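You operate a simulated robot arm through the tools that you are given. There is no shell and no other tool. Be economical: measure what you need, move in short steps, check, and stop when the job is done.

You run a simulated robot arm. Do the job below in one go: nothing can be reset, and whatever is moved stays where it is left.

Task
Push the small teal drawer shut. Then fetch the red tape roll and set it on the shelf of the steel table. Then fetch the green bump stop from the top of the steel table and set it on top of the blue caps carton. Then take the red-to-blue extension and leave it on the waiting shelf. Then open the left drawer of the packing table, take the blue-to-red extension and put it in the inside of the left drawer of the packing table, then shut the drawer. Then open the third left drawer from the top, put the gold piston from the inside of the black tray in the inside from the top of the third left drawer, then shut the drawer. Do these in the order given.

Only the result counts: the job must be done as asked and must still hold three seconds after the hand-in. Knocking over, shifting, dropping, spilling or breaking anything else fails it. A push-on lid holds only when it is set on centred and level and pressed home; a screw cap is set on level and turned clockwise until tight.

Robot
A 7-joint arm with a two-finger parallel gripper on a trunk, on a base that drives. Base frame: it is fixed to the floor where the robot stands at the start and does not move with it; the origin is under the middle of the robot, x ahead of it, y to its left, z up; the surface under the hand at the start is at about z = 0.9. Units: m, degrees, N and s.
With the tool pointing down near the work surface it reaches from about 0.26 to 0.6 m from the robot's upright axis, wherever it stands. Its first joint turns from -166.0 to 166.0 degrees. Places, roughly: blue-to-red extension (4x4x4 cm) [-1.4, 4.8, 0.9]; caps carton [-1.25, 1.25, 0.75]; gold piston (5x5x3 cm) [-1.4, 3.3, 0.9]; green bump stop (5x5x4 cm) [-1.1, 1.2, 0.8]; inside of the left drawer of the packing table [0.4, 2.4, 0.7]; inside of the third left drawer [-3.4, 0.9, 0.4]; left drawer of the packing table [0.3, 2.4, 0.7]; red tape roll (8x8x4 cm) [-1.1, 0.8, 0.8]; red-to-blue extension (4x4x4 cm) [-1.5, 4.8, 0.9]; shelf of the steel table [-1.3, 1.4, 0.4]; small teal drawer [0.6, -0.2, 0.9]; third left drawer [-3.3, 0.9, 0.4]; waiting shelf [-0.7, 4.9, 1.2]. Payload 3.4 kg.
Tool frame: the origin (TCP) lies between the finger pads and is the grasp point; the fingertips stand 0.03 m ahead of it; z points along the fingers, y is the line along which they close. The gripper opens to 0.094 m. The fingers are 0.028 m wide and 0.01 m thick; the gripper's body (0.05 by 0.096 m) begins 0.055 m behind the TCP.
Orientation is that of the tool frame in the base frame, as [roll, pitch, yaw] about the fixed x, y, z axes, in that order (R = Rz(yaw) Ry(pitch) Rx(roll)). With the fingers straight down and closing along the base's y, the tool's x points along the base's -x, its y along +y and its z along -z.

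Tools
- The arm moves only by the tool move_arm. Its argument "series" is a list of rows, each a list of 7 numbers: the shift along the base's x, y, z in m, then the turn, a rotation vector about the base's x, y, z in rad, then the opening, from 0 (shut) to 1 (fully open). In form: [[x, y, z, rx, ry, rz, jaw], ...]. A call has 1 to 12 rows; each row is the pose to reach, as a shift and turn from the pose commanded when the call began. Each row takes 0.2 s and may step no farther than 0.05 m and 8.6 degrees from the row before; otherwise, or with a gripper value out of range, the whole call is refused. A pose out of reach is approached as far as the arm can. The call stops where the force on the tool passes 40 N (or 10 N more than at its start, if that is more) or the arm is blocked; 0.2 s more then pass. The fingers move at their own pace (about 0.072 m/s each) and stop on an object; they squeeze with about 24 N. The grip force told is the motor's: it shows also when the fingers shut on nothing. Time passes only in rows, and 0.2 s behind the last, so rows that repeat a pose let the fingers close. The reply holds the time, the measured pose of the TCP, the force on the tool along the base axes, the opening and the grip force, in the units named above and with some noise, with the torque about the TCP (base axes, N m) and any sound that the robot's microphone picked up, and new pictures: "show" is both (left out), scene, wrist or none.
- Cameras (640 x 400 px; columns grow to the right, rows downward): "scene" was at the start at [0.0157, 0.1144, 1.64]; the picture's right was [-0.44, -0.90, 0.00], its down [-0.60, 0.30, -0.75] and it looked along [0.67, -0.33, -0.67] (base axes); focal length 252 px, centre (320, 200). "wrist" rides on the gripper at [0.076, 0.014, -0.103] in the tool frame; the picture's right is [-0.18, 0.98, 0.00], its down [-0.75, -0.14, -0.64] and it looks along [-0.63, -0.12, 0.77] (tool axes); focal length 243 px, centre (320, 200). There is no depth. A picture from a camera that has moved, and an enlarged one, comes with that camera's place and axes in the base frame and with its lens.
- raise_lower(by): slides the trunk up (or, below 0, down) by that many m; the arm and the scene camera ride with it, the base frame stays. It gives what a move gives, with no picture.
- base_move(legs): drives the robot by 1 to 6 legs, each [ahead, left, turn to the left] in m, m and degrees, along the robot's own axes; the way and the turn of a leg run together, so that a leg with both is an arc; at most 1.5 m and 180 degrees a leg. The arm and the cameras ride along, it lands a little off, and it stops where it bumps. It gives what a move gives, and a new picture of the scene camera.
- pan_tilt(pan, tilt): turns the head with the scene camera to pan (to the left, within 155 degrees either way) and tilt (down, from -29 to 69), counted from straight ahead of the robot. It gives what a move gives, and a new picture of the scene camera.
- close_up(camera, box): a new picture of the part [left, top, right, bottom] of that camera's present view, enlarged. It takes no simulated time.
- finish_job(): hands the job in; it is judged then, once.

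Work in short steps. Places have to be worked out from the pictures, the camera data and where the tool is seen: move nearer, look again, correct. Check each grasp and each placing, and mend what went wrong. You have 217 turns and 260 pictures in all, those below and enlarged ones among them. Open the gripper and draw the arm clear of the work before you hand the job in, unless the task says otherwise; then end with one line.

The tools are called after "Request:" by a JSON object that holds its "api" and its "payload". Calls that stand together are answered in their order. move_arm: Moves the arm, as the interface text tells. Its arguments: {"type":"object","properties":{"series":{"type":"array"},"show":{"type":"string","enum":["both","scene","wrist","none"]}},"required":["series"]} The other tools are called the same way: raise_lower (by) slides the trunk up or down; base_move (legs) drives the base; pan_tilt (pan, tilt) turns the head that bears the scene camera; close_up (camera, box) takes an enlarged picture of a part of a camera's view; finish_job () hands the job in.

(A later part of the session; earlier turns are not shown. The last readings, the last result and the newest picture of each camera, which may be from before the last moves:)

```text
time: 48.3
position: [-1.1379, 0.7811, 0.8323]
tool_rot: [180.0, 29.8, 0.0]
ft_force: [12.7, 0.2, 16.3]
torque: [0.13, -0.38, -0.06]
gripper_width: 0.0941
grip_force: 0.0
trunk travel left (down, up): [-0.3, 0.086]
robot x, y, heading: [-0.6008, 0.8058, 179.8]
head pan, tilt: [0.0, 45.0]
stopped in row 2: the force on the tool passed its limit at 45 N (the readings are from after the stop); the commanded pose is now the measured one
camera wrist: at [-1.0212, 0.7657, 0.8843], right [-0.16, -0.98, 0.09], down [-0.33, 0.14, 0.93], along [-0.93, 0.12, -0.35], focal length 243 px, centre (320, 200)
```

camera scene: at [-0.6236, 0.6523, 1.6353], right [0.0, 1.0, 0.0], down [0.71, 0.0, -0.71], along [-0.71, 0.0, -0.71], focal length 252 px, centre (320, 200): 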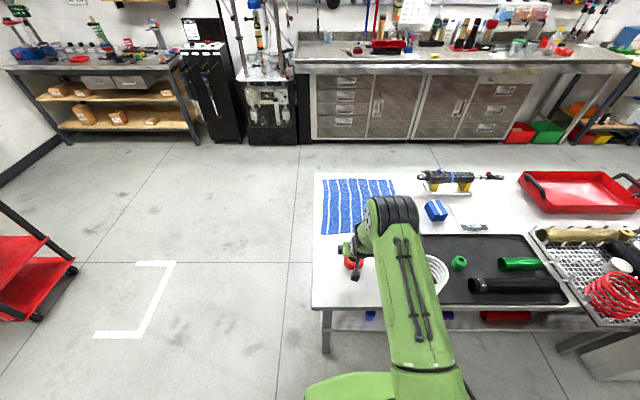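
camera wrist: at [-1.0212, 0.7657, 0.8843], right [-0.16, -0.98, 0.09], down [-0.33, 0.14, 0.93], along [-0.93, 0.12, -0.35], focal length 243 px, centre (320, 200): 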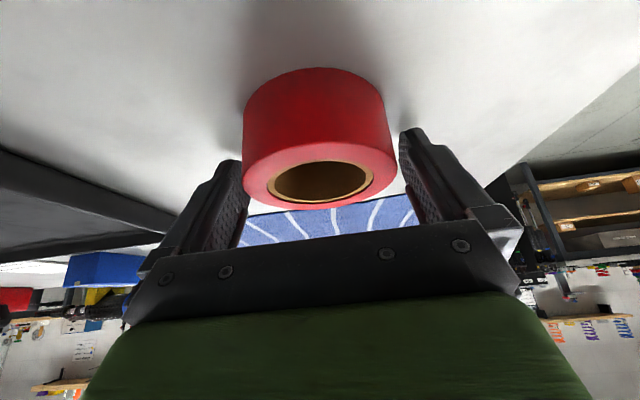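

Fingertips touched the table (surface ≈0.80), with the tape centred between the fingers. Lift 4 mm and close.

Request:
{"api": "move_arm", "payload": {"series": [[0.0, -0.001, 0.004, 0, 0, 0, 1], [0.0, -0.001, 0.004, 0, 0, 0, 0.5], [0.0, -0.001, 0.004, 0, 0, 0, 0], [0.0, -0.001, 0.004, 0, 0, 0, 0], [0.0, -0.001, 0.004, 0, 0, 0, 0]], "show": "wrist"}}

```text
time: 49.5
position: [-1.1382, 0.7803, 0.8362]
tool_rot: [-180.0, 29.9, 0.2]
ft_force: [-0.5, 0.1, 0.6]
torque: [0.01, -0.01, 0.05]
gripper_width: 0.0758
grip_force: 23.9
trunk travel left (down, up): [-0.3, 0.086]
robot x, y, heading: [-0.6016, 0.8035, 179.9]
head pan, tilt: [0.0, 45.0]
camera wrist: at [-1.0221, 0.7647, 0.8875], right [-0.16, -0.98, 0.09], down [-0.33, 0.14, 0.93], along [-0.93, 0.12, -0.35], focal length 243 px, centre (320, 200)
```

wrist: 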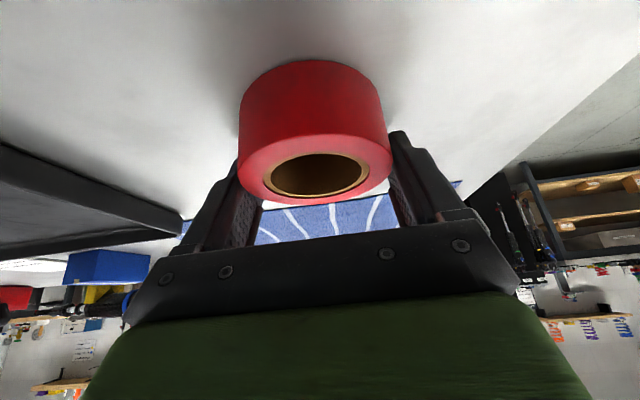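

Grip holds at 0.076 m. Lift, then back off from the table.

Request:
{"api": "move_arm", "payload": {"series": [[0.0, 0, 0.03, 0, 0, 0, 0], [0.01, 0, 0.07, 0, 0, 0, 0], [0.03, 0, 0.11, 0, 0, 0, 0], [0.06, 0, 0.14, 0, 0, 0, 0], [0.1, 0, 0.16, 0, 0, 0, 0]], "show": "wrist"}}

Request:
{"api": "base_move", "payload": {"legs": [[-0.3, 0, 0]]}}

Request:
{"api": "raise_lower", "payload": {"by": -0.3}}

Request:
{"api": "close_up", "payload": {"camera": "scene", "box": [250, 150, 640, 390]}}

```text
time: 50.7
position: [-1.0359, 0.7792, 0.9967]
tool_rot: [180.0, 30.0, 0.1]
ft_force: [0.4, -0.1, -0.6]
torque: [-0.07, 0.04, -0.01]
gripper_width: 0.0758
grip_force: 24.0
trunk travel left (down, up): [-0.3, 0.086]
robot x, y, heading: [-0.6014, 0.8038, 179.9]
head pan, tilt: [0.0, 45.0]
camera wrist: at [-0.9201, 0.7647, 1.0483], right [-0.16, -0.98, 0.09], down [-0.33, 0.14, 0.93], along [-0.93, 0.12, -0.35], focal length 243 px, centre (320, 200)
```

wrist: 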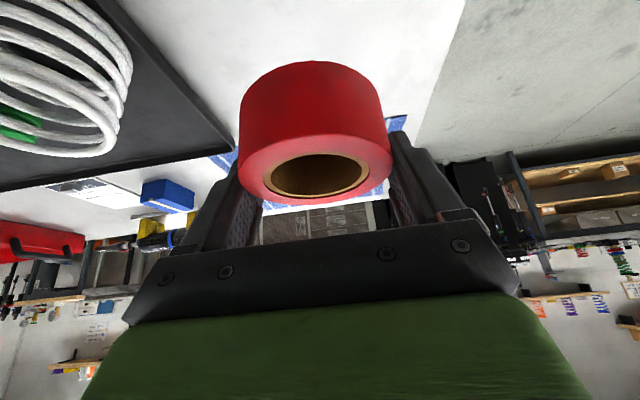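

```text
time: 52.8
position: [-0.7373, 0.7803, 0.9969]
tool_rot: [-180.0, 29.9, 0.0]
ft_force: [-0.3, -0.2, -1.4]
torque: [0.01, 0.0, 0.02]
gripper_width: 0.0762
grip_force: 23.9
trunk travel left (down, up): [-0.3, 0.086]
robot x, y, heading: [-0.3042, 0.8027, 179.9]
head pan, tilt: [0.0, 45.0]
camera scene: at [-0.3227, 0.652, 1.6353], right [0.0, 1.0, 0.0], down [0.71, 0.0, -0.71], along [-0.71, 0.0, -0.71], focal length 252 px, centre (320, 200)
```

scene: 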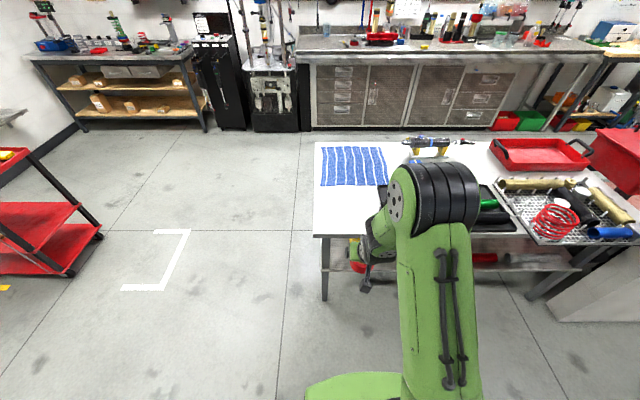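

```text
time: 55.8
position: [-0.7393, 0.7796, 0.6975]
tool_rot: [180.0, 30.0, -0.1]
ft_force: [0.5, 0.4, -1.4]
torque: [0.0, -0.01, 0.01]
gripper_width: 0.0758
grip_force: 23.7
trunk travel left (down, up): [0.0, 0.386]
robot x, y, heading: [-0.3011, 0.8036, 179.7]
head pan, tilt: [0.0, 45.0]
```

```text
1.64 times, centred on (445, 270) of scene
camera zoom: at [-0.3238, 0.652, 1.3363], right [0.0, 1.0, 0.0], down [0.71, 0.0, -0.71], along [-0.71, 0.0, -0.71], focal length 413 px, centre (115, 85)
```

zoom: 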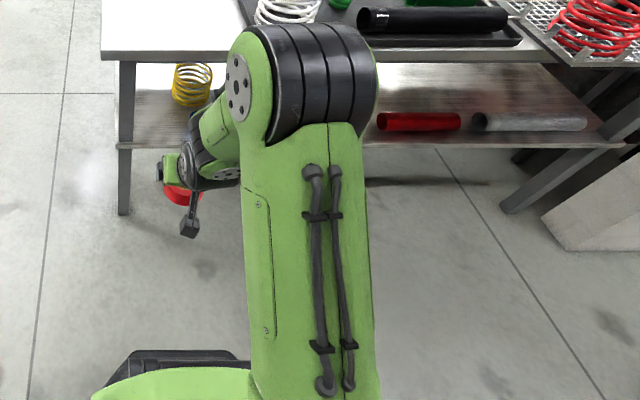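

Shelf estimates: surface z≈0.42–0.43, free gap at y≈0.90–1.10 (between blue ring and purple cylinder). I'll lower the tape to z≈0.53 and shift sideways 0.22 m before driving in.

Request:
{"api": "move_arm", "payload": {"series": [[0.0, 0, -0.04, 0, 0, 0, 0], [0.0, 0, -0.08, 0, 0, 0, 0], [0.0, 0, -0.12, 0, 0, 0, 0], [0.0, 0, -0.16, 0, 0, 0, 0], [0, 0, -0.17, 0, 0, 0, 0]], "show": "none"}}

Request:
{"api": "base_move", "payload": {"legs": [[0, -0.22, 0]]}}

Request:
{"api": "close_up", "payload": {"camera": "wrist", "box": [0, 0, 640, 400]}}

```text
time: 57.0
position: [-0.7381, 0.782, 0.5274]
tool_rot: [-179.9, 29.9, -0.1]
ft_force: [-0.3, -0.3, -1.2]
torque: [-0.01, -0.05, -0.04]
gripper_width: 0.0759
grip_force: 24.2
trunk travel left (down, up): [0.0, 0.386]
robot x, y, heading: [-0.3008, 0.8056, 180.0]
head pan, tilt: [0.0, 45.0]
```

```text
time: 58.6
position: [-0.7378, 1.0026, 0.5276]
tool_rot: [179.9, 30.0, -0.1]
ft_force: [-0.6, 0.1, -0.8]
torque: [0.0, 0.03, 0.03]
gripper_width: 0.0755
grip_force: 24.2
trunk travel left (down, up): [0.0, 0.386]
robot x, y, heading: [-0.2991, 1.0273, 180.0]
head pan, tilt: [0.0, 45.0]
camera scene: at [-0.3233, 0.8733, 1.3364], right [0.0, 1.0, 0.0], down [0.71, 0.0, -0.71], along [-0.71, 0.0, -0.71], focal length 252 px, centre (320, 200)
```

scene: 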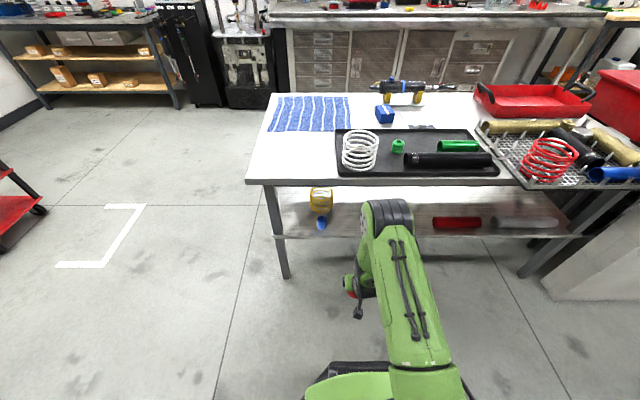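

```text
1.00 times, centred on (320, 200) of wrist (not enlarged: the box is as wide or as high as the picture)
camera zoom: at [-0.6211, 0.9867, 0.5788], right [-0.16, -0.98, 0.09], down [-0.33, 0.14, 0.93], along [-0.93, 0.12, -0.35], focal length 243 px, centre (320, 200)
```

zoom: 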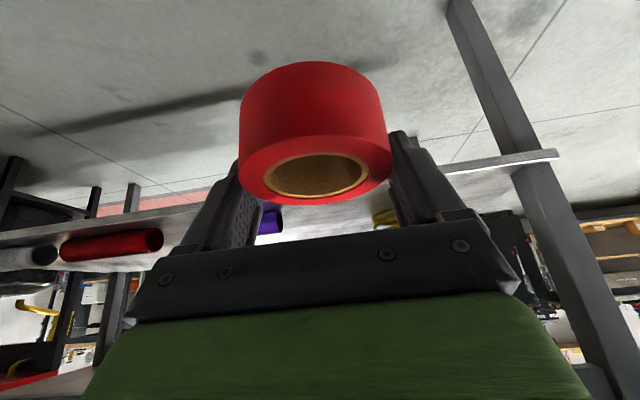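

The lane at y≈1.0 is clear between the blue ring (y≈0.88) and purple cylinder (starts ≈1.12). Drive in 0.3 m.

Request:
{"api": "base_move", "payload": {"legs": [[0.3, 0, 0]]}}

Request:
{"api": "close_up", "payload": {"camera": "wrist", "box": [0, 0, 640, 400]}}

```text
time: 60.6
position: [-1.0041, 1.0008, 0.5251]
tool_rot: [179.9, 28.8, 0.1]
ft_force: [0.5, -0.5, -1.1]
torque: [-0.02, 0.07, 0.01]
gripper_width: 0.0761
grip_force: 24.3
trunk travel left (down, up): [0.0, 0.386]
robot x, y, heading: [-0.5821, 1.0261, 179.9]
head pan, tilt: [0.0, 45.0]
stopped in leg 1: the robot was blocked; the commanded pose is now the measured one
camera scene: at [-0.5952, 0.8735, 1.3365], right [0.0, 1.0, 0.0], down [0.7, 0.0, -0.71], along [-0.71, 0.0, -0.7], focal length 252 px, centre (320, 200)
```

scene: 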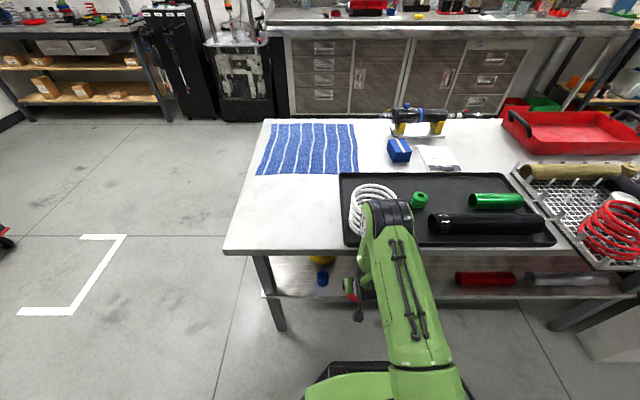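

```text
1.00 times, centred on (320, 200) of wrist (not enlarged: the box is as wide or as high as the picture)
camera zoom: at [-0.8882, 0.9865, 0.5794], right [-0.16, -0.98, 0.09], down [-0.35, 0.14, 0.93], along [-0.92, 0.12, -0.37], focal length 243 px, centre (320, 200)
```

zoom: 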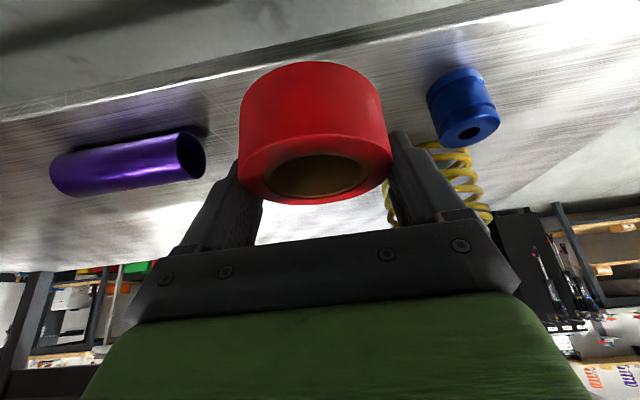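

The base was blocked: the folded elbow/forearm likely met the table edge (no force on the tool). I'll back off 0.13 m and reach in with the arm stretched instead, so the elbow stays outside.

Request:
{"api": "base_move", "payload": {"legs": [[-0.13, 0, 0]]}}

Request:
{"api": "move_arm", "payload": {"series": [[-0.03, 0, 0, 0, 0.02, 0, 0], [-0.06, 0, -0.005, 0, 0.02, 0, 0], [-0.09, 0, -0.01, 0, 0.02, 0, 0], [-0.12, 0, -0.015, 0, 0.02, 0, 0]]}}

```text
time: 61.9
position: [-0.8774, 1.0015, 0.524]
tool_rot: [-179.9, 28.5, 0.1]
ft_force: [0.3, 0.0, -0.5]
torque: [0.0, -0.02, 0.0]
gripper_width: 0.076
grip_force: 23.8
trunk travel left (down, up): [0.0, 0.386]
robot x, y, heading: [-0.4495, 1.0291, 179.9]
head pan, tilt: [0.0, 45.0]
camera scene: at [-0.4717, 0.8733, 1.3363], right [0.0, 1.0, 0.0], down [0.71, 0.0, -0.71], along [-0.71, 0.0, -0.71], focal length 252 px, centre (320, 200)
```

scene: 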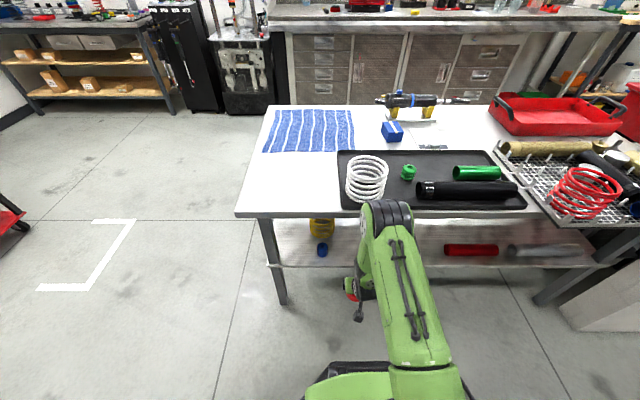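

```text
time: 62.9
position: [-0.9968, 0.9993, 0.5082]
tool_rot: [180.0, 29.8, 0.2]
ft_force: [-0.5, 0.0, -0.9]
torque: [-0.01, 0.0, 0.02]
gripper_width: 0.0757
grip_force: 24.0
trunk travel left (down, up): [0.0, 0.386]
robot x, y, heading: [-0.4518, 1.0264, 179.9]
head pan, tilt: [0.0, 45.0]
camera scene: at [-0.4723, 0.8733, 1.3363], right [0.0, 1.0, 0.0], down [0.71, 0.0, -0.71], along [-0.71, 0.0, -0.71], focal length 252 px, centre (320, 200)
camera wrist: at [-0.8807, 0.9863, 0.5599], right [-0.16, -0.98, 0.09], down [-0.34, 0.14, 0.93], along [-0.93, 0.12, -0.35], focal length 243 px, centre (320, 200)
```

scene: 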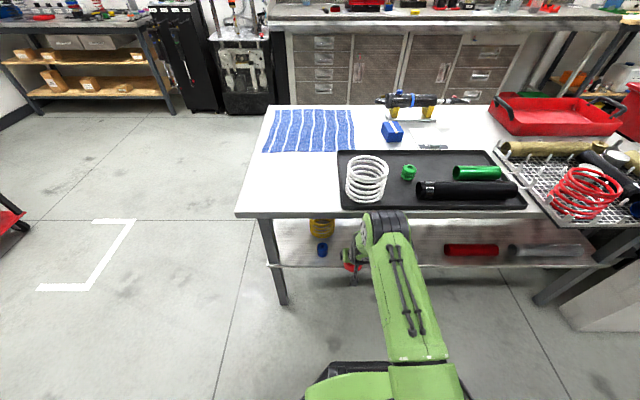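
wrist: 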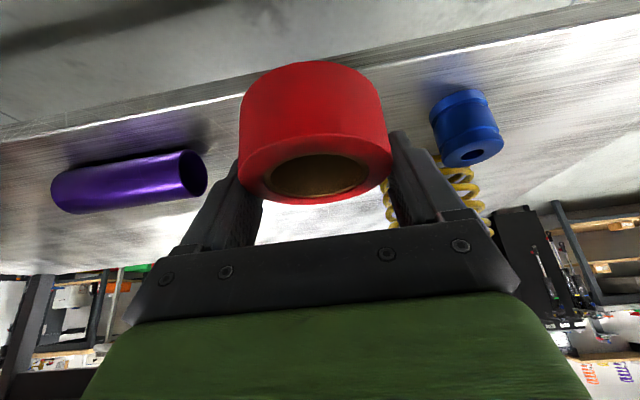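

Clear so far. Continue inward to x≈−1.085.

Request:
{"api": "move_arm", "payload": {"series": [[-0.03, 0, 0, 0, 0, 0, 0], [-0.06, 0, 0, 0, 0, 0, 0], [-0.085, 0, -0.005, 0, 0, 0, 0]]}}

```text
time: 63.7
position: [-1.0805, 1.0018, 0.5027]
tool_rot: [180.0, 29.6, 0.1]
ft_force: [-0.4, 1.0, -1.4]
torque: [-0.01, 0.01, 0.0]
gripper_width: 0.0758
grip_force: 24.2
trunk travel left (down, up): [0.0, 0.386]
robot x, y, heading: [-0.4493, 1.0256, 179.9]
head pan, tilt: [0.0, 45.0]
camera scene: at [-0.4696, 0.8733, 1.3363], right [0.0, 1.0, 0.0], down [0.71, 0.0, -0.71], along [-0.71, 0.0, -0.71], focal length 252 px, centre (320, 200)
camera wrist: at [-0.964, 0.9864, 0.5546], right [-0.16, -0.98, 0.09], down [-0.34, 0.14, 0.93], along [-0.93, 0.12, -0.36], focal length 243 px, centre (320, 200)
```

scene: 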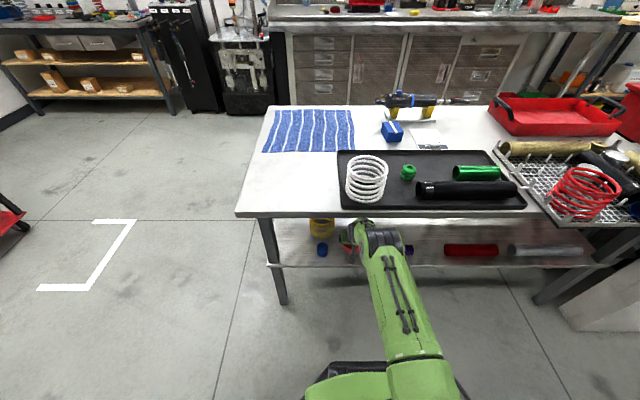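
wrist: 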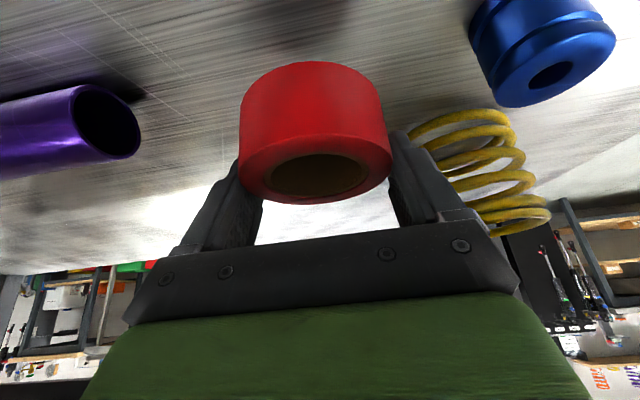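

Over the shelf with gaps on both sides. Lower gently, feeling for contact.

Request:
{"api": "move_arm", "payload": {"series": [[0, 0, -0.01, 0, 0, 0, 0], [0, 0, -0.02, 0, 0, 0, 0], [0, 0, -0.025, 0, 0, 0, 0], [0, 0, -0.03, 0, 0, 0, 0], [0, 0, -0.035, 0, 0, 0, 0]], "show": "wrist"}}

```text
time: 64.9
position: [-1.0824, 1.0005, 0.468]
tool_rot: [180.0, 29.9, 0.1]
ft_force: [0.5, 0.0, -1.1]
torque: [0.0, 0.02, -0.01]
gripper_width: 0.0757
grip_force: 23.9
trunk travel left (down, up): [0.0, 0.386]
robot x, y, heading: [-0.4492, 1.0242, 179.9]
head pan, tilt: [0.0, 45.0]
camera wrist: at [-0.9663, 0.9862, 0.5202], right [-0.16, -0.98, 0.09], down [-0.34, 0.14, 0.93], along [-0.93, 0.12, -0.35], focal length 243 px, centre (320, 200)
```

wrist: 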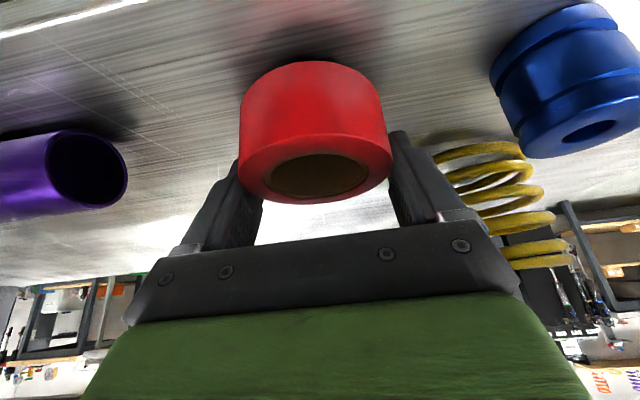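

Still no contact; keep lowering in 4 mm steps.

Request:
{"api": "move_arm", "payload": {"series": [[0, 0, -0.004, 0, 0, 0, 0], [0, 0, -0.008, 0, 0, 0, 0], [0, 0, -0.012, 0, 0, 0, 0], [0, 0, -0.016, 0, 0, 0, 0], [0, 0, -0.02, 0, 0, 0, 0]], "show": "wrist"}}

```text
time: 66.1
position: [-1.0845, 1.0009, 0.4529]
tool_rot: [180.0, 30.2, 0.1]
ft_force: [-0.5, -1.1, 23.7]
torque: [0.04, -0.22, -0.04]
gripper_width: 0.0764
grip_force: 24.2
trunk travel left (down, up): [0.0, 0.386]
robot x, y, heading: [-0.4536, 1.026, 179.9]
head pan, tilt: [0.0, 45.0]
camera wrist: at [-0.9674, 0.986, 0.5034], right [-0.16, -0.98, 0.09], down [-0.33, 0.14, 0.93], along [-0.93, 0.12, -0.34], focal length 243 px, centre (320, 200)
```

wrist: 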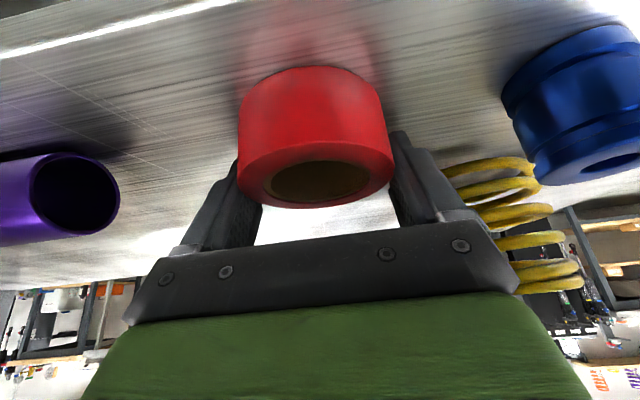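

Contact at TCP z≈0.453 (24 N). Open the fingers and withdraw along the tool axis, then out.

Request:
{"api": "move_arm", "payload": {"series": [[0, 0, 0.003, 0, 0, 0, 0.5], [0, 0, 0.003, 0, 0, 0, 1], [0, 0, 0.003, 0, 0, 0, 1], [0.015, 0, 0.03, 0, 0, 0, 1], [0.03, 0, 0.055, 0, 0, 0, 1], [0.07, 0, 0.065, 0, 0, 0, 1], [0.11, 0, 0.07, 0, 0, 0, 1], [0.15, 0, 0.07, 0, 0, 0, 1], [0.19, 0, 0.07, 0, 0, 0, 1]]}}

```text
time: 68.1
position: [-0.8914, 1.0005, 0.518]
tool_rot: [-180.0, 29.8, 0.1]
ft_force: [-1.0, 0.9, 0.2]
torque: [0.02, 0.03, -0.05]
gripper_width: 0.094
grip_force: 0.2
trunk travel left (down, up): [0.0, 0.386]
robot x, y, heading: [-0.4517, 1.0253, 180.2]
head pan, tilt: [0.0, 45.0]
camera scene: at [-0.4721, 0.8733, 1.3363], right [0.0, 1.0, 0.0], down [0.71, 0.0, -0.71], along [-0.71, 0.0, -0.71], focal length 252 px, centre (320, 200)
camera wrist: at [-0.7758, 0.9855, 0.5694], right [-0.16, -0.98, 0.09], down [-0.34, 0.14, 0.93], along [-0.93, 0.12, -0.35], focal length 243 px, centre (320, 200)
```

scene: 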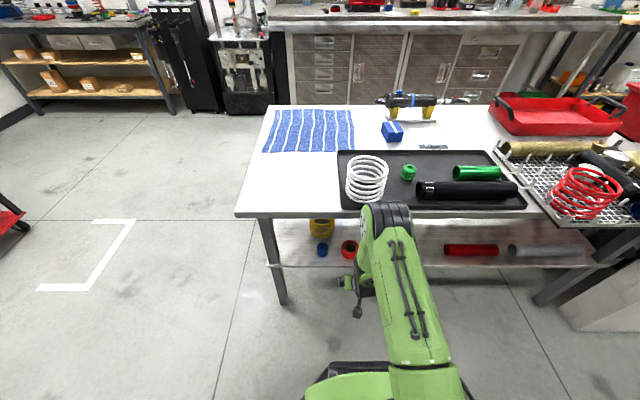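
wrist: 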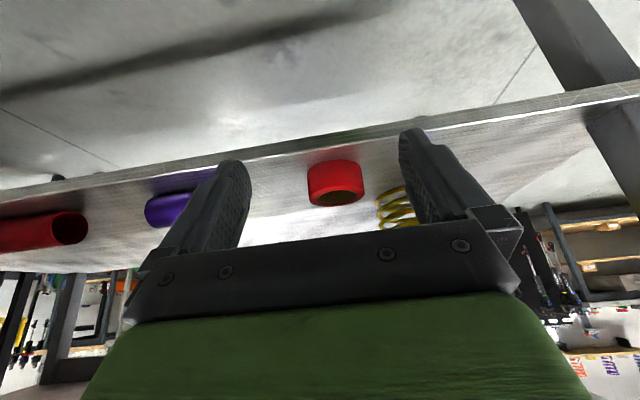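

The tape stands on the shelf. Now back off a little, raise the trunk and examine the green bump stop and blue caps carton.

Request:
{"api": "base_move", "payload": {"legs": [[-0.1, 0, 0]]}}

Request:
{"api": "raise_lower", "payload": {"by": 0.3}}

Request:
{"api": "move_arm", "payload": {"series": [[0.0, 0, 0.04, 0, 0, 0, 1], [0.0, 0, 0.08, 0, 0, 0, 1], [0.0, 0, 0.12, 0, 0, 0, 1], [0.0, 0, 0.16, 0, 0, 0, 1], [0, 0, 0.2, 0, 0, 0, 1], [0, 0, 0.24, 0, 0, 0, 1], [0, 0, 0.28, 0, 0, 0, 1]], "show": "wrist"}}

Request:
{"api": "close_up", "payload": {"camera": "scene", "box": [240, 80, 500, 240]}}

```text
time: 69.2
position: [-0.7919, 1.0003, 0.5169]
tool_rot: [180.0, 29.8, 0.1]
ft_force: [0.5, -0.5, 0.3]
torque: [0.01, 0.03, 0.0]
gripper_width: 0.0941
grip_force: 0.0
trunk travel left (down, up): [0.0, 0.386]
robot x, y, heading: [-0.3484, 1.0261, 179.8]
head pan, tilt: [0.0, 45.0]
camera scene: at [-0.3708, 0.8733, 1.3364], right [0.0, 1.0, 0.0], down [0.71, 0.0, -0.71], along [-0.71, 0.0, -0.71], focal length 252 px, centre (320, 200)
```

scene: 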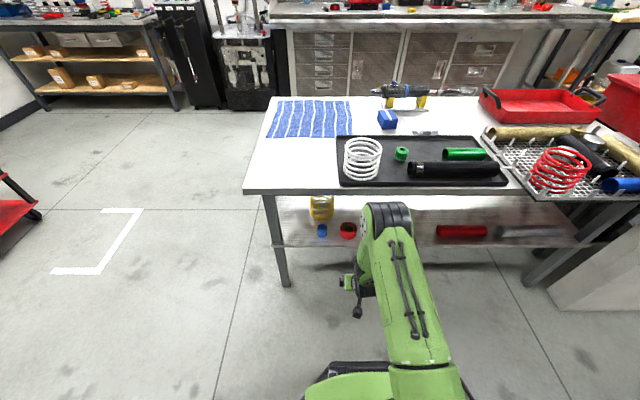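

```text
time: 72.2
position: [-0.7908, 0.9998, 0.8171]
tool_rot: [-180.0, 29.7, 0.0]
ft_force: [0.5, 0.3, 0.3]
torque: [0.02, -0.01, -0.01]
gripper_width: 0.094
grip_force: 0.0
trunk travel left (down, up): [-0.3, 0.086]
robot x, y, heading: [-0.3509, 1.0294, 180.1]
head pan, tilt: [0.0, 45.0]
```

```text
time: 73.8
position: [-0.7915, 1.0007, 1.096]
tool_rot: [180.0, 29.7, 0.1]
ft_force: [-0.2, 0.4, -0.6]
torque: [-0.03, 0.01, -0.02]
gripper_width: 0.0941
grip_force: 0.0
trunk travel left (down, up): [-0.3, 0.086]
robot x, y, heading: [-0.3502, 1.0253, 180.2]
head pan, tilt: [0.0, 45.0]
camera wrist: at [-0.6747, 0.9859, 1.1485], right [-0.16, -0.98, 0.09], down [-0.34, 0.14, 0.93], along [-0.93, 0.12, -0.35], focal length 243 px, centre (320, 200)
```

wrist: 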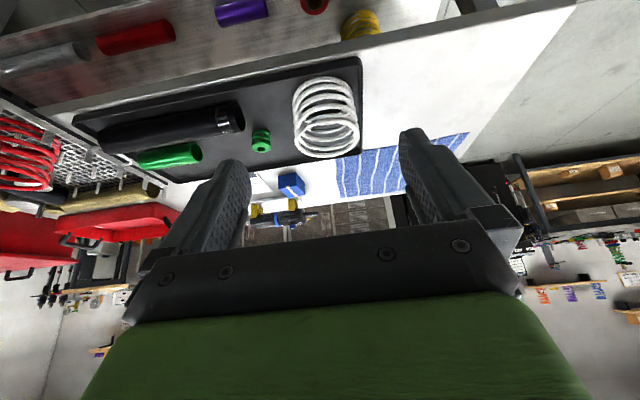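

```text
2.46 times, centred on (370, 160) of scene
camera zoom: at [-0.3701, 0.8735, 1.6354], right [0.0, 1.0, 0.0], down [0.71, 0.0, -0.71], along [-0.71, 0.0, -0.71], focal length 619 px, centre (197, 298)
```

zoom: 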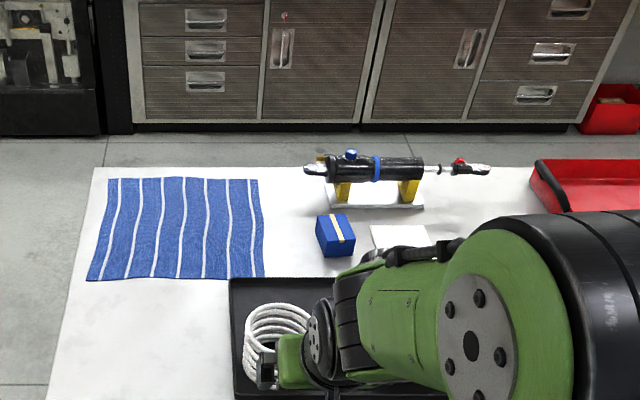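

The bump stop is in the black tray around (−1.12, 1.16), next to a black tube, and the blue carton around (−1.36, 1.154). I'll move the robot in line at y≈1.16 and closer (x≈−0.72), with the arm well above the table.

Request:
{"api": "base_move", "payload": {"legs": [[0, -0.13, 0], [0.37, 0, 0]]}}

Request:
{"api": "close_up", "payload": {"camera": "wrist", "box": [0, 0, 640, 400]}}

```text
time: 77.1
position: [-1.1634, 1.1322, 1.0953]
tool_rot: [179.9, 29.7, 0.2]
ft_force: [0.2, 0.4, -0.7]
torque: [0.03, -0.07, 0.01]
gripper_width: 0.0942
grip_force: 0.0
trunk travel left (down, up): [-0.3, 0.086]
robot x, y, heading: [-0.7184, 1.1571, 180.1]
head pan, tilt: [0.0, 45.0]
camera scene: at [-0.7429, 1.005, 1.6353], right [0.0, 1.0, 0.0], down [0.71, 0.0, -0.71], along [-0.71, 0.0, -0.71], focal length 252 px, centre (320, 200)
```

scene: 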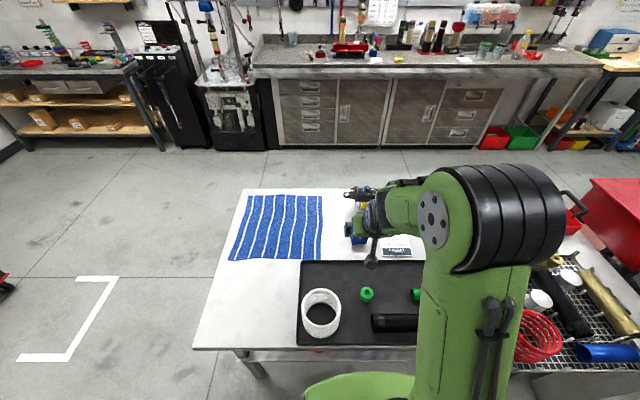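

```text
1.00 times, centred on (320, 200) of wrist (not enlarged: the box is as wide or as high as the picture)
camera zoom: at [-1.0469, 1.1178, 1.1476], right [-0.16, -0.98, 0.09], down [-0.34, 0.14, 0.93], along [-0.93, 0.12, -0.35], focal length 243 px, centre (320, 200)
```

zoom: 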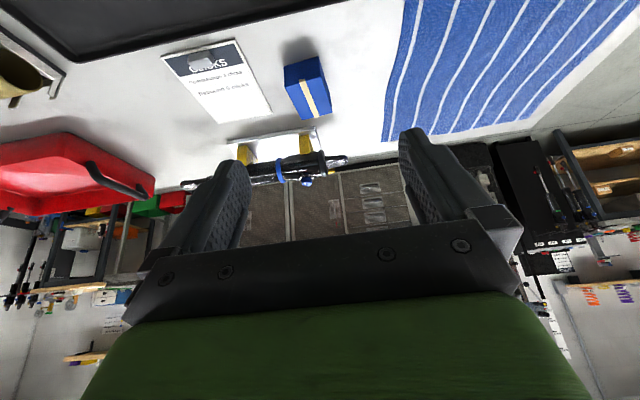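

Base reached x=−0.718. Close-ups of the bump stop and the carton.

Request:
{"api": "close_up", "payload": {"camera": "scene", "box": [290, 240, 450, 350]}}

Request:
{"api": "close_up", "payload": {"camera": "wrist", "box": [230, 20, 390, 140]}}

```text
3.64 times, centred on (370, 295) of scene
camera zoom: at [-0.7429, 1.005, 1.6353], right [0.0, 1.0, 0.0], down [0.71, 0.0, -0.71], along [-0.71, 0.0, -0.71], focal length 914 px, centre (138, -146)
```

zoom: 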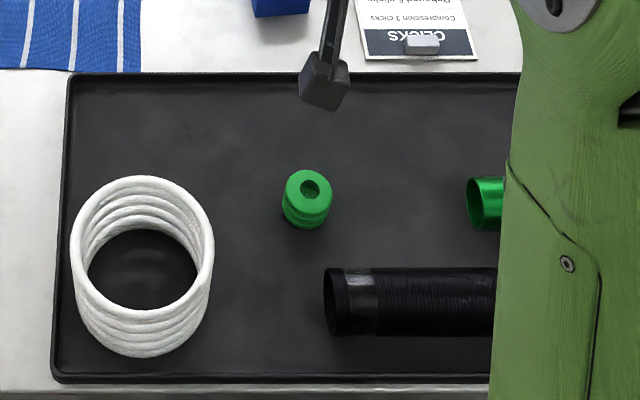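

```text
3.33 times, centred on (310, 80) of wrist
camera zoom: at [-1.0469, 1.1178, 1.1476], right [-0.16, -0.98, 0.09], down [-0.34, 0.14, 0.93], along [-0.93, 0.12, -0.35], focal length 809 px, centre (353, 600)
```

zoom: 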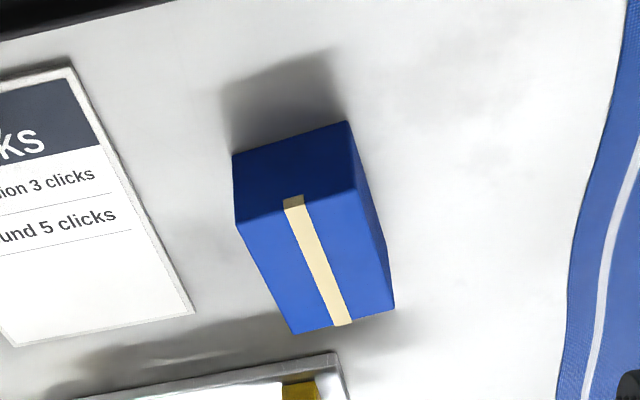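

Bump stop upright at (−1.111, 1.158), top z≈0.845; tube's far edge x≈−1.05. Carton top z≈0.843, spanning x −1.33…−1.41, y≈1.13…1.187. I'll use an 18° tilt and come down over the bump.

Request:
{"api": "move_arm", "payload": {"series": [[0.02, 0.01, -0.03, 0, -0.1, 0, 1], [0.04, 0.02, -0.07, 0, -0.2, 0, 1], [0.058, 0.026, -0.11, 0, -0.2, 0, 1], [0.058, 0.026, -0.15, 0, -0.2, 0, 1], [0.058, 0.026, -0.18, 0, -0.2, 0, 1]]}}

```text
time: 78.3
position: [-1.1032, 1.159, 0.916]
tool_rot: [-180.0, 18.3, 0.0]
ft_force: [-0.8, 0.4, -0.1]
torque: [0.03, -0.02, 0.02]
gripper_width: 0.0942
grip_force: 0.0
trunk travel left (down, up): [-0.3, 0.086]
robot x, y, heading: [-0.7234, 1.1591, 179.9]
head pan, tilt: [0.0, 45.0]
camera scene: at [-0.7422, 1.0051, 1.6353], right [0.0, 1.0, 0.0], down [0.71, 0.0, -0.71], along [-0.71, 0.0, -0.71], focal length 252 px, centre (320, 200)
camera wrist: at [-1.0003, 1.1439, 0.9898], right [-0.17, -0.98, 0.06], down [-0.51, 0.14, 0.85], along [-0.84, 0.12, -0.53], focal length 243 px, centre (320, 200)
```

scene: 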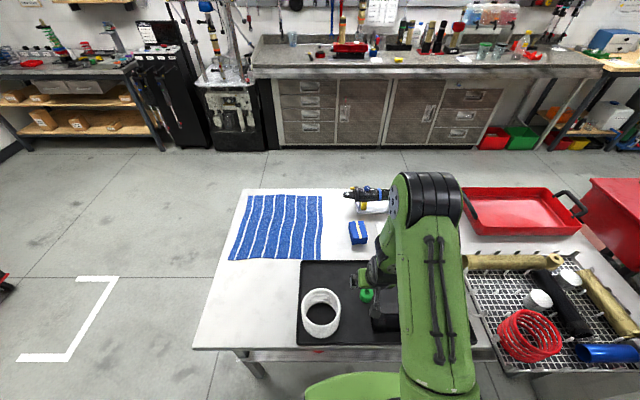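
wrist: 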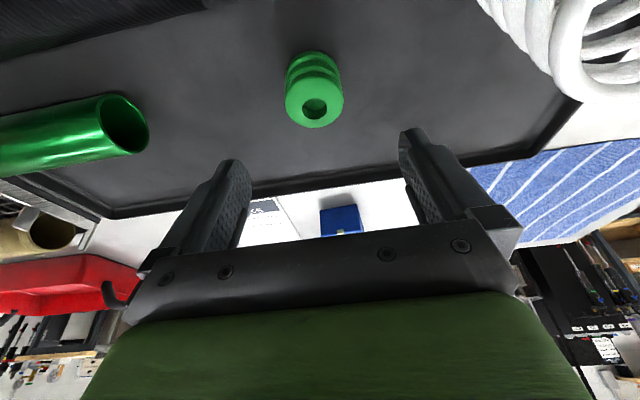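

Bump's top centre confirmed at (−1.108, 1.158). Descend to z≈0.845 and close.

Request:
{"api": "move_arm", "payload": {"series": [[0, 0, -0.03, 0, 0, 0, 1], [0, -0.001, -0.055, 0, 0, 0, 1], [0, -0.001, -0.07, 0, 0, 0, 1], [0, -0.001, -0.07, 0, 0, 0, 0.5], [0, -0.001, -0.07, 0, 0, 0, 0], [0, -0.001, -0.07, 0, 0, 0, 0], [0, -0.001, -0.07, 0, 0, 0, 0]], "show": "wrist"}}

```text
time: 79.9
position: [-1.1034, 1.1574, 0.8464]
tool_rot: [180.0, 18.2, 0.0]
ft_force: [0.0, 0.4, -0.3]
torque: [0.0, 0.02, -0.04]
gripper_width: 0.0403
grip_force: 23.8
trunk travel left (down, up): [-0.3, 0.086]
robot x, y, heading: [-0.7185, 1.1587, 180.0]
head pan, tilt: [0.0, 45.0]
camera wrist: at [-1.0, 1.1422, 0.9201], right [-0.17, -0.98, 0.06], down [-0.51, 0.14, 0.85], along [-0.84, 0.12, -0.53], focal length 243 px, centre (320, 200)
```

wrist: 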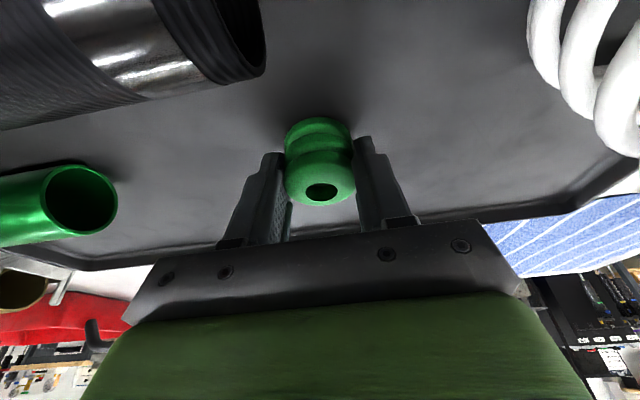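

Gripped at 0.040 m. Lift, then edge the base a little closer to reach the carton.

Request:
{"api": "move_arm", "payload": {"series": [[0, 0, 0.03, 0, 0, 0, 0], [0, 0, 0.07, 0, 0, 0, 0], [-0.03, 0, 0.1, 0, 0, 0, 0], [-0.07, 0, 0.11, 0, 0, 0, 0]], "show": "wrist"}}

Request:
{"api": "base_move", "payload": {"legs": [[0.03, 0, 0]]}}

```text
time: 80.9
position: [-1.1749, 1.1568, 0.9562]
tool_rot: [-180.0, 18.2, 0.0]
ft_force: [-0.8, 0.3, -0.9]
torque: [0.03, 0.01, -0.02]
gripper_width: 0.0399
grip_force: 24.1
trunk travel left (down, up): [-0.3, 0.086]
robot x, y, heading: [-0.7205, 1.1585, 180.0]
head pan, tilt: [0.0, 45.0]
camera wrist: at [-1.0706, 1.1433, 1.0306], right [-0.17, -0.98, 0.06], down [-0.52, 0.14, 0.84], along [-0.84, 0.12, -0.53], focal length 243 px, centre (320, 200)
```

wrist: 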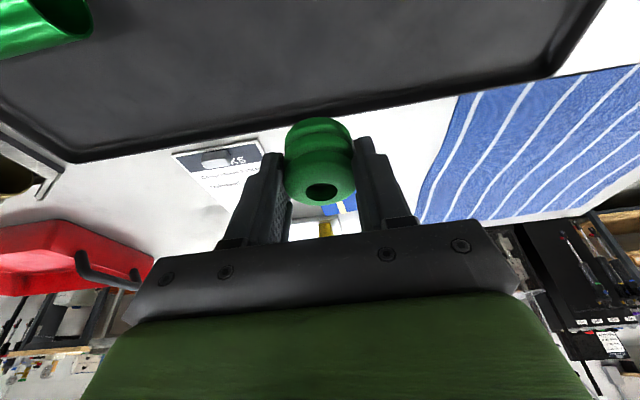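

```text
time: 81.7
position: [-1.204, 1.158, 0.9549]
tool_rot: [180.0, 18.2, 0.2]
ft_force: [-0.7, 0.3, -0.2]
torque: [0.0, 0.02, 0.04]
gripper_width: 0.0403
grip_force: 24.6
trunk travel left (down, up): [-0.3, 0.086]
robot x, y, heading: [-0.7475, 1.1566, 179.9]
head pan, tilt: [0.0, 45.0]
camera scene: at [-0.7732, 1.0051, 1.6353], right [0.0, 1.0, 0.0], down [0.71, 0.0, -0.71], along [-0.71, 0.0, -0.71], focal length 252 px, centre (320, 200)
```

scene: 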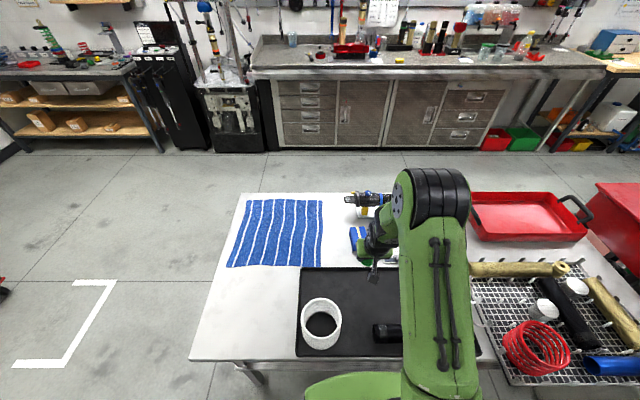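

Extend toward the carton, staying about 3 cm above its top, and look again.

Request:
{"api": "move_arm", "payload": {"series": [[-0.03, 0, 0, 0, 0, 0, 0], [-0.06, 0, 0, 0, 0, 0, 0], [-0.09, 0, 0, 0, 0, 0, 0], [-0.115, 0, 0, 0, 0, 0, 0]]}}

Request:
{"api": "close_up", "payload": {"camera": "scene", "box": [320, 190, 420, 280]}}

```text
time: 82.7
position: [-1.3182, 1.1572, 0.9564]
tool_rot: [180.0, 18.1, 0.1]
ft_force: [-0.6, -0.8, -0.4]
torque: [-0.02, -0.03, -0.01]
gripper_width: 0.04
grip_force: 24.0
trunk travel left (down, up): [-0.3, 0.086]
robot x, y, heading: [-0.7493, 1.1559, 179.6]
head pan, tilt: [0.0, 45.0]
camera scene: at [-0.7727, 1.0051, 1.6353], right [0.0, 1.0, 0.0], down [0.71, 0.0, -0.71], along [-0.71, 0.0, -0.71], focal length 252 px, centre (320, 200)
camera wrist: at [-1.2149, 1.143, 1.03], right [-0.17, -0.98, 0.06], down [-0.52, 0.14, 0.84], along [-0.84, 0.12, -0.53], focal length 243 px, centre (320, 200)
```

scene: 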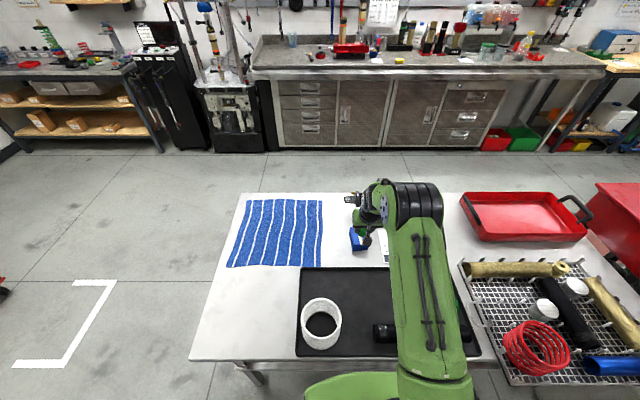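
wrist: 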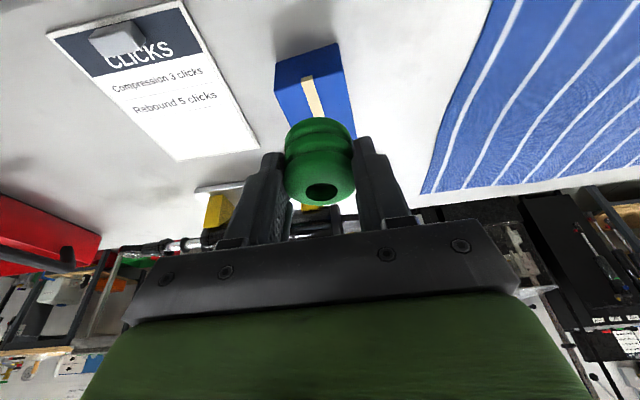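

```text
4.44 times, centred on (370, 235) of scene
camera zoom: at [-0.7727, 1.0051, 1.6353], right [0.0, 1.0, 0.0], down [0.71, 0.0, -0.71], along [-0.71, 0.0, -0.71], focal length 1118 px, centre (98, 44)
```

zoom: 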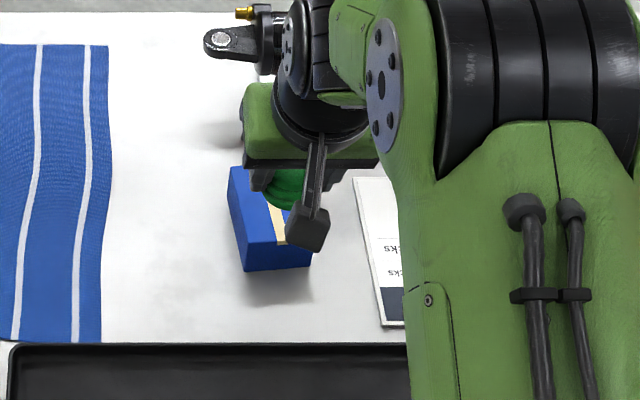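

Carton near edge at (−1.328, 1.161), as expected. Move over its middle (TCP x≈−1.358) and lower gently.

Request:
{"api": "move_arm", "payload": {"series": [[-0.02, 0.001, 0, 0, 0, 0, 0], [-0.04, 0.001, -0.01, 0, 0, 0, 0], [-0.04, 0.001, -0.03, 0, 0, 0, 0], [-0.04, 0.001, -0.05, 0, 0, 0, 0], [-0.04, 0.001, -0.056, 0, 0, 0, 0]]}}

Request:
{"api": "close_up", "payload": {"camera": "scene", "box": [320, 190, 420, 280]}}

```text
time: 83.9
position: [-1.3576, 1.1593, 0.901]
tool_rot: [-180.0, 18.4, 0.1]
ft_force: [0.4, -0.7, -0.4]
torque: [0.0, 0.01, 0.0]
gripper_width: 0.0401
grip_force: 23.9
trunk travel left (down, up): [-0.3, 0.086]
robot x, y, heading: [-0.7504, 1.1591, 179.7]
head pan, tilt: [0.0, 45.0]
camera scene: at [-0.7715, 1.0051, 1.6353], right [0.0, 1.0, 0.0], down [0.71, 0.0, -0.71], along [-0.71, 0.0, -0.71], focal length 252 px, centre (320, 200)
camera wrist: at [-1.2544, 1.1441, 0.9741], right [-0.17, -0.98, 0.06], down [-0.51, 0.14, 0.85], along [-0.84, 0.12, -0.53], focal length 243 px, centre (320, 200)
```

scene: 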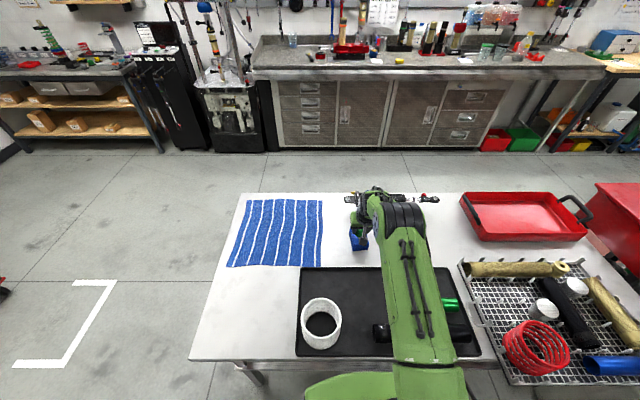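
wrist: 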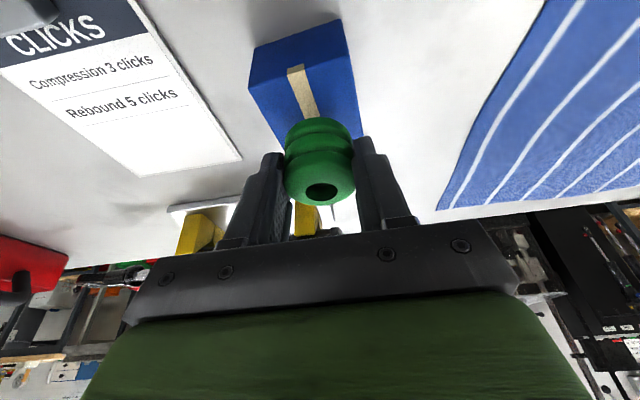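

```text
4.44 times, centred on (370, 235) of scene
camera zoom: at [-0.7715, 1.0051, 1.6353], right [0.0, 1.0, 0.0], down [0.71, 0.0, -0.71], along [-0.71, 0.0, -0.71], focal length 1118 px, centre (98, 44)
```

zoom: 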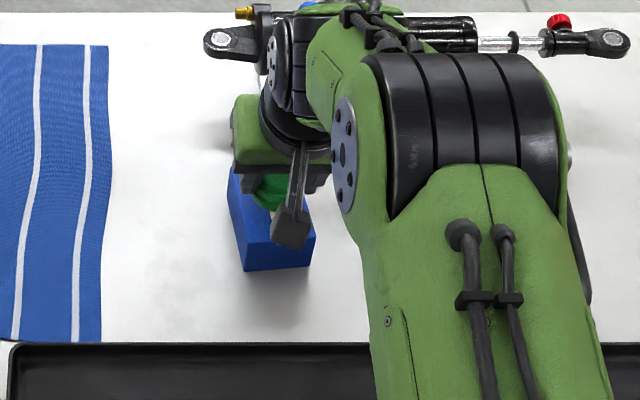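

Aligned above the carton. Lower in small steps to contact.

Request:
{"api": "move_arm", "payload": {"series": [[0, 0, -0.004, 0, 0, 0, 0], [0, 0, -0.008, 0, 0, 0, 0], [0, 0, -0.012, 0, 0, 0, 0], [0, 0, -0.015, 0, 0, 0, 0]], "show": "wrist"}}

```text
time: 84.9
position: [-1.3585, 1.1588, 0.8858]
tool_rot: [179.9, 18.2, 0.1]
ft_force: [0.8, -0.6, -1.2]
torque: [0.0, -0.01, -0.01]
gripper_width: 0.04
grip_force: 24.1
trunk travel left (down, up): [-0.3, 0.086]
robot x, y, heading: [-0.7498, 1.1594, 179.9]
head pan, tilt: [0.0, 45.0]
camera wrist: at [-1.2547, 1.1442, 0.9596], right [-0.17, -0.98, 0.06], down [-0.51, 0.14, 0.85], along [-0.84, 0.12, -0.53], focal length 243 px, centre (320, 200)
```

wrist: 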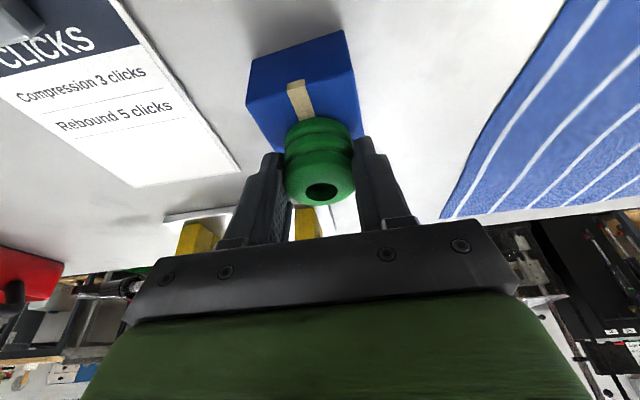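

Request:
{"api": "move_arm", "payload": {"series": [[0, 0, -0.003, 0, 0, 0, 0], [0, 0, -0.006, 0, 0, 0, 0], [0, 0, -0.009, 0, 0, 0, 0]], "show": "wrist"}}

```text
time: 85.8
position: [-1.3607, 1.159, 0.8845]
tool_rot: [180.0, 19.4, 0.1]
ft_force: [8.6, 0.1, 18.4]
torque: [0.01, -0.37, -0.01]
gripper_width: 0.04
grip_force: 23.8
trunk travel left (down, up): [-0.3, 0.086]
robot x, y, heading: [-0.7551, 1.1562, 180.0]
head pan, tilt: [0.0, 45.0]
stopped in row 3: the force on the tool passed its limit at 42 N (the readings are from after the stop); the commanded pose is now the measured one
camera wrist: at [-1.2556, 1.1443, 0.9568], right [-0.17, -0.98, 0.06], down [-0.5, 0.14, 0.85], along [-0.85, 0.12, -0.52], focal length 243 px, centre (320, 200)
```

wrist: 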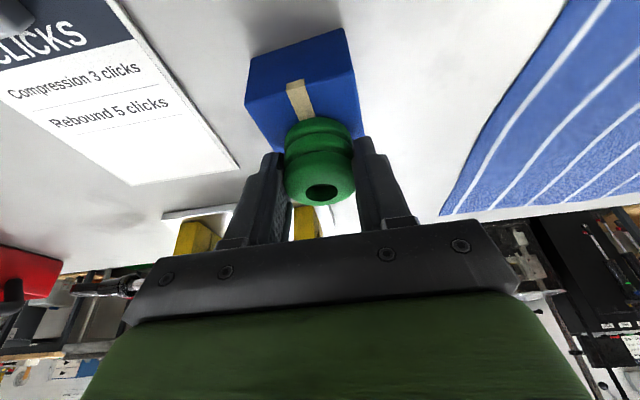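

Contact at z≈0.8845. Ease up 1 mm, open, and withdraw along the tool axis.

Request:
{"api": "move_arm", "payload": {"series": [[0.002, 0, 0.001, 0, -0.018, 0, 0], [0.002, 0, 0.001, 0, -0.018, 0, 0.4], [0.002, 0, 0.001, 0, -0.018, 0, 0.8], [0.002, 0, 0.001, 0, -0.018, 0, 1], [0.009, 0, 0.02, 0, -0.018, 0, 1], [0.017, 0, 0.045, 0, -0.018, 0, 1], [0.03, 0, 0.085, 0, -0.018, 0, 1], [0.07, 0, 0.1, 0, -0.018, 0, 1], [0.11, 0, 0.12, 0, -0.018, 0, 1]], "show": "wrist"}}

Request:
{"api": "close_up", "payload": {"camera": "scene", "box": [320, 190, 420, 280]}}

```text
time: 87.8
position: [-1.2496, 1.16, 1.0016]
tool_rot: [180.0, 18.0, 0.1]
ft_force: [-1.1, 0.2, 0.6]
torque: [-0.01, 0.02, 0.0]
gripper_width: 0.0944
grip_force: 0.1
trunk travel left (down, up): [-0.3, 0.086]
robot x, y, heading: [-0.7565, 1.1582, 179.7]
head pan, tilt: [0.0, 45.0]
camera wrist: at [-1.1463, 1.145, 1.0767], right [-0.17, -0.98, 0.06], down [-0.52, 0.14, 0.84], along [-0.84, 0.12, -0.53], focal length 243 px, centre (320, 200)
```

wrist: 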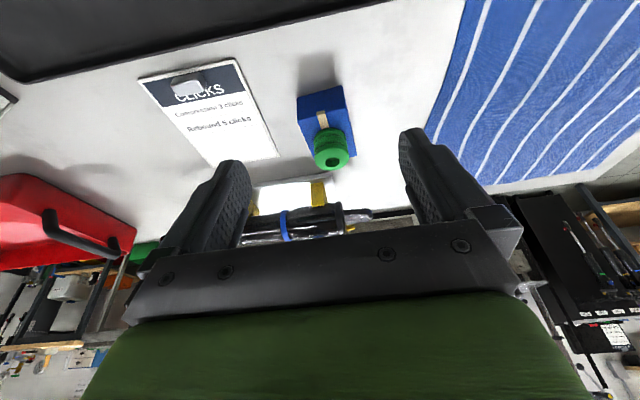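

```text
4.44 times, centred on (370, 235) of scene
camera zoom: at [-0.7693, 1.0051, 1.6354], right [0.0, 1.0, 0.0], down [0.71, 0.0, -0.71], along [-0.71, 0.0, -0.71], focal length 1118 px, centre (98, 44)
```

zoom: 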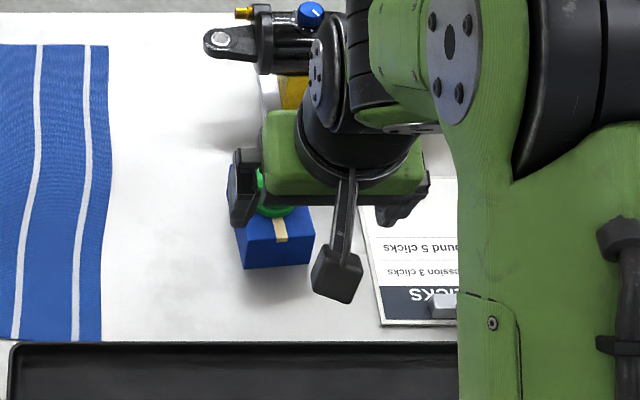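

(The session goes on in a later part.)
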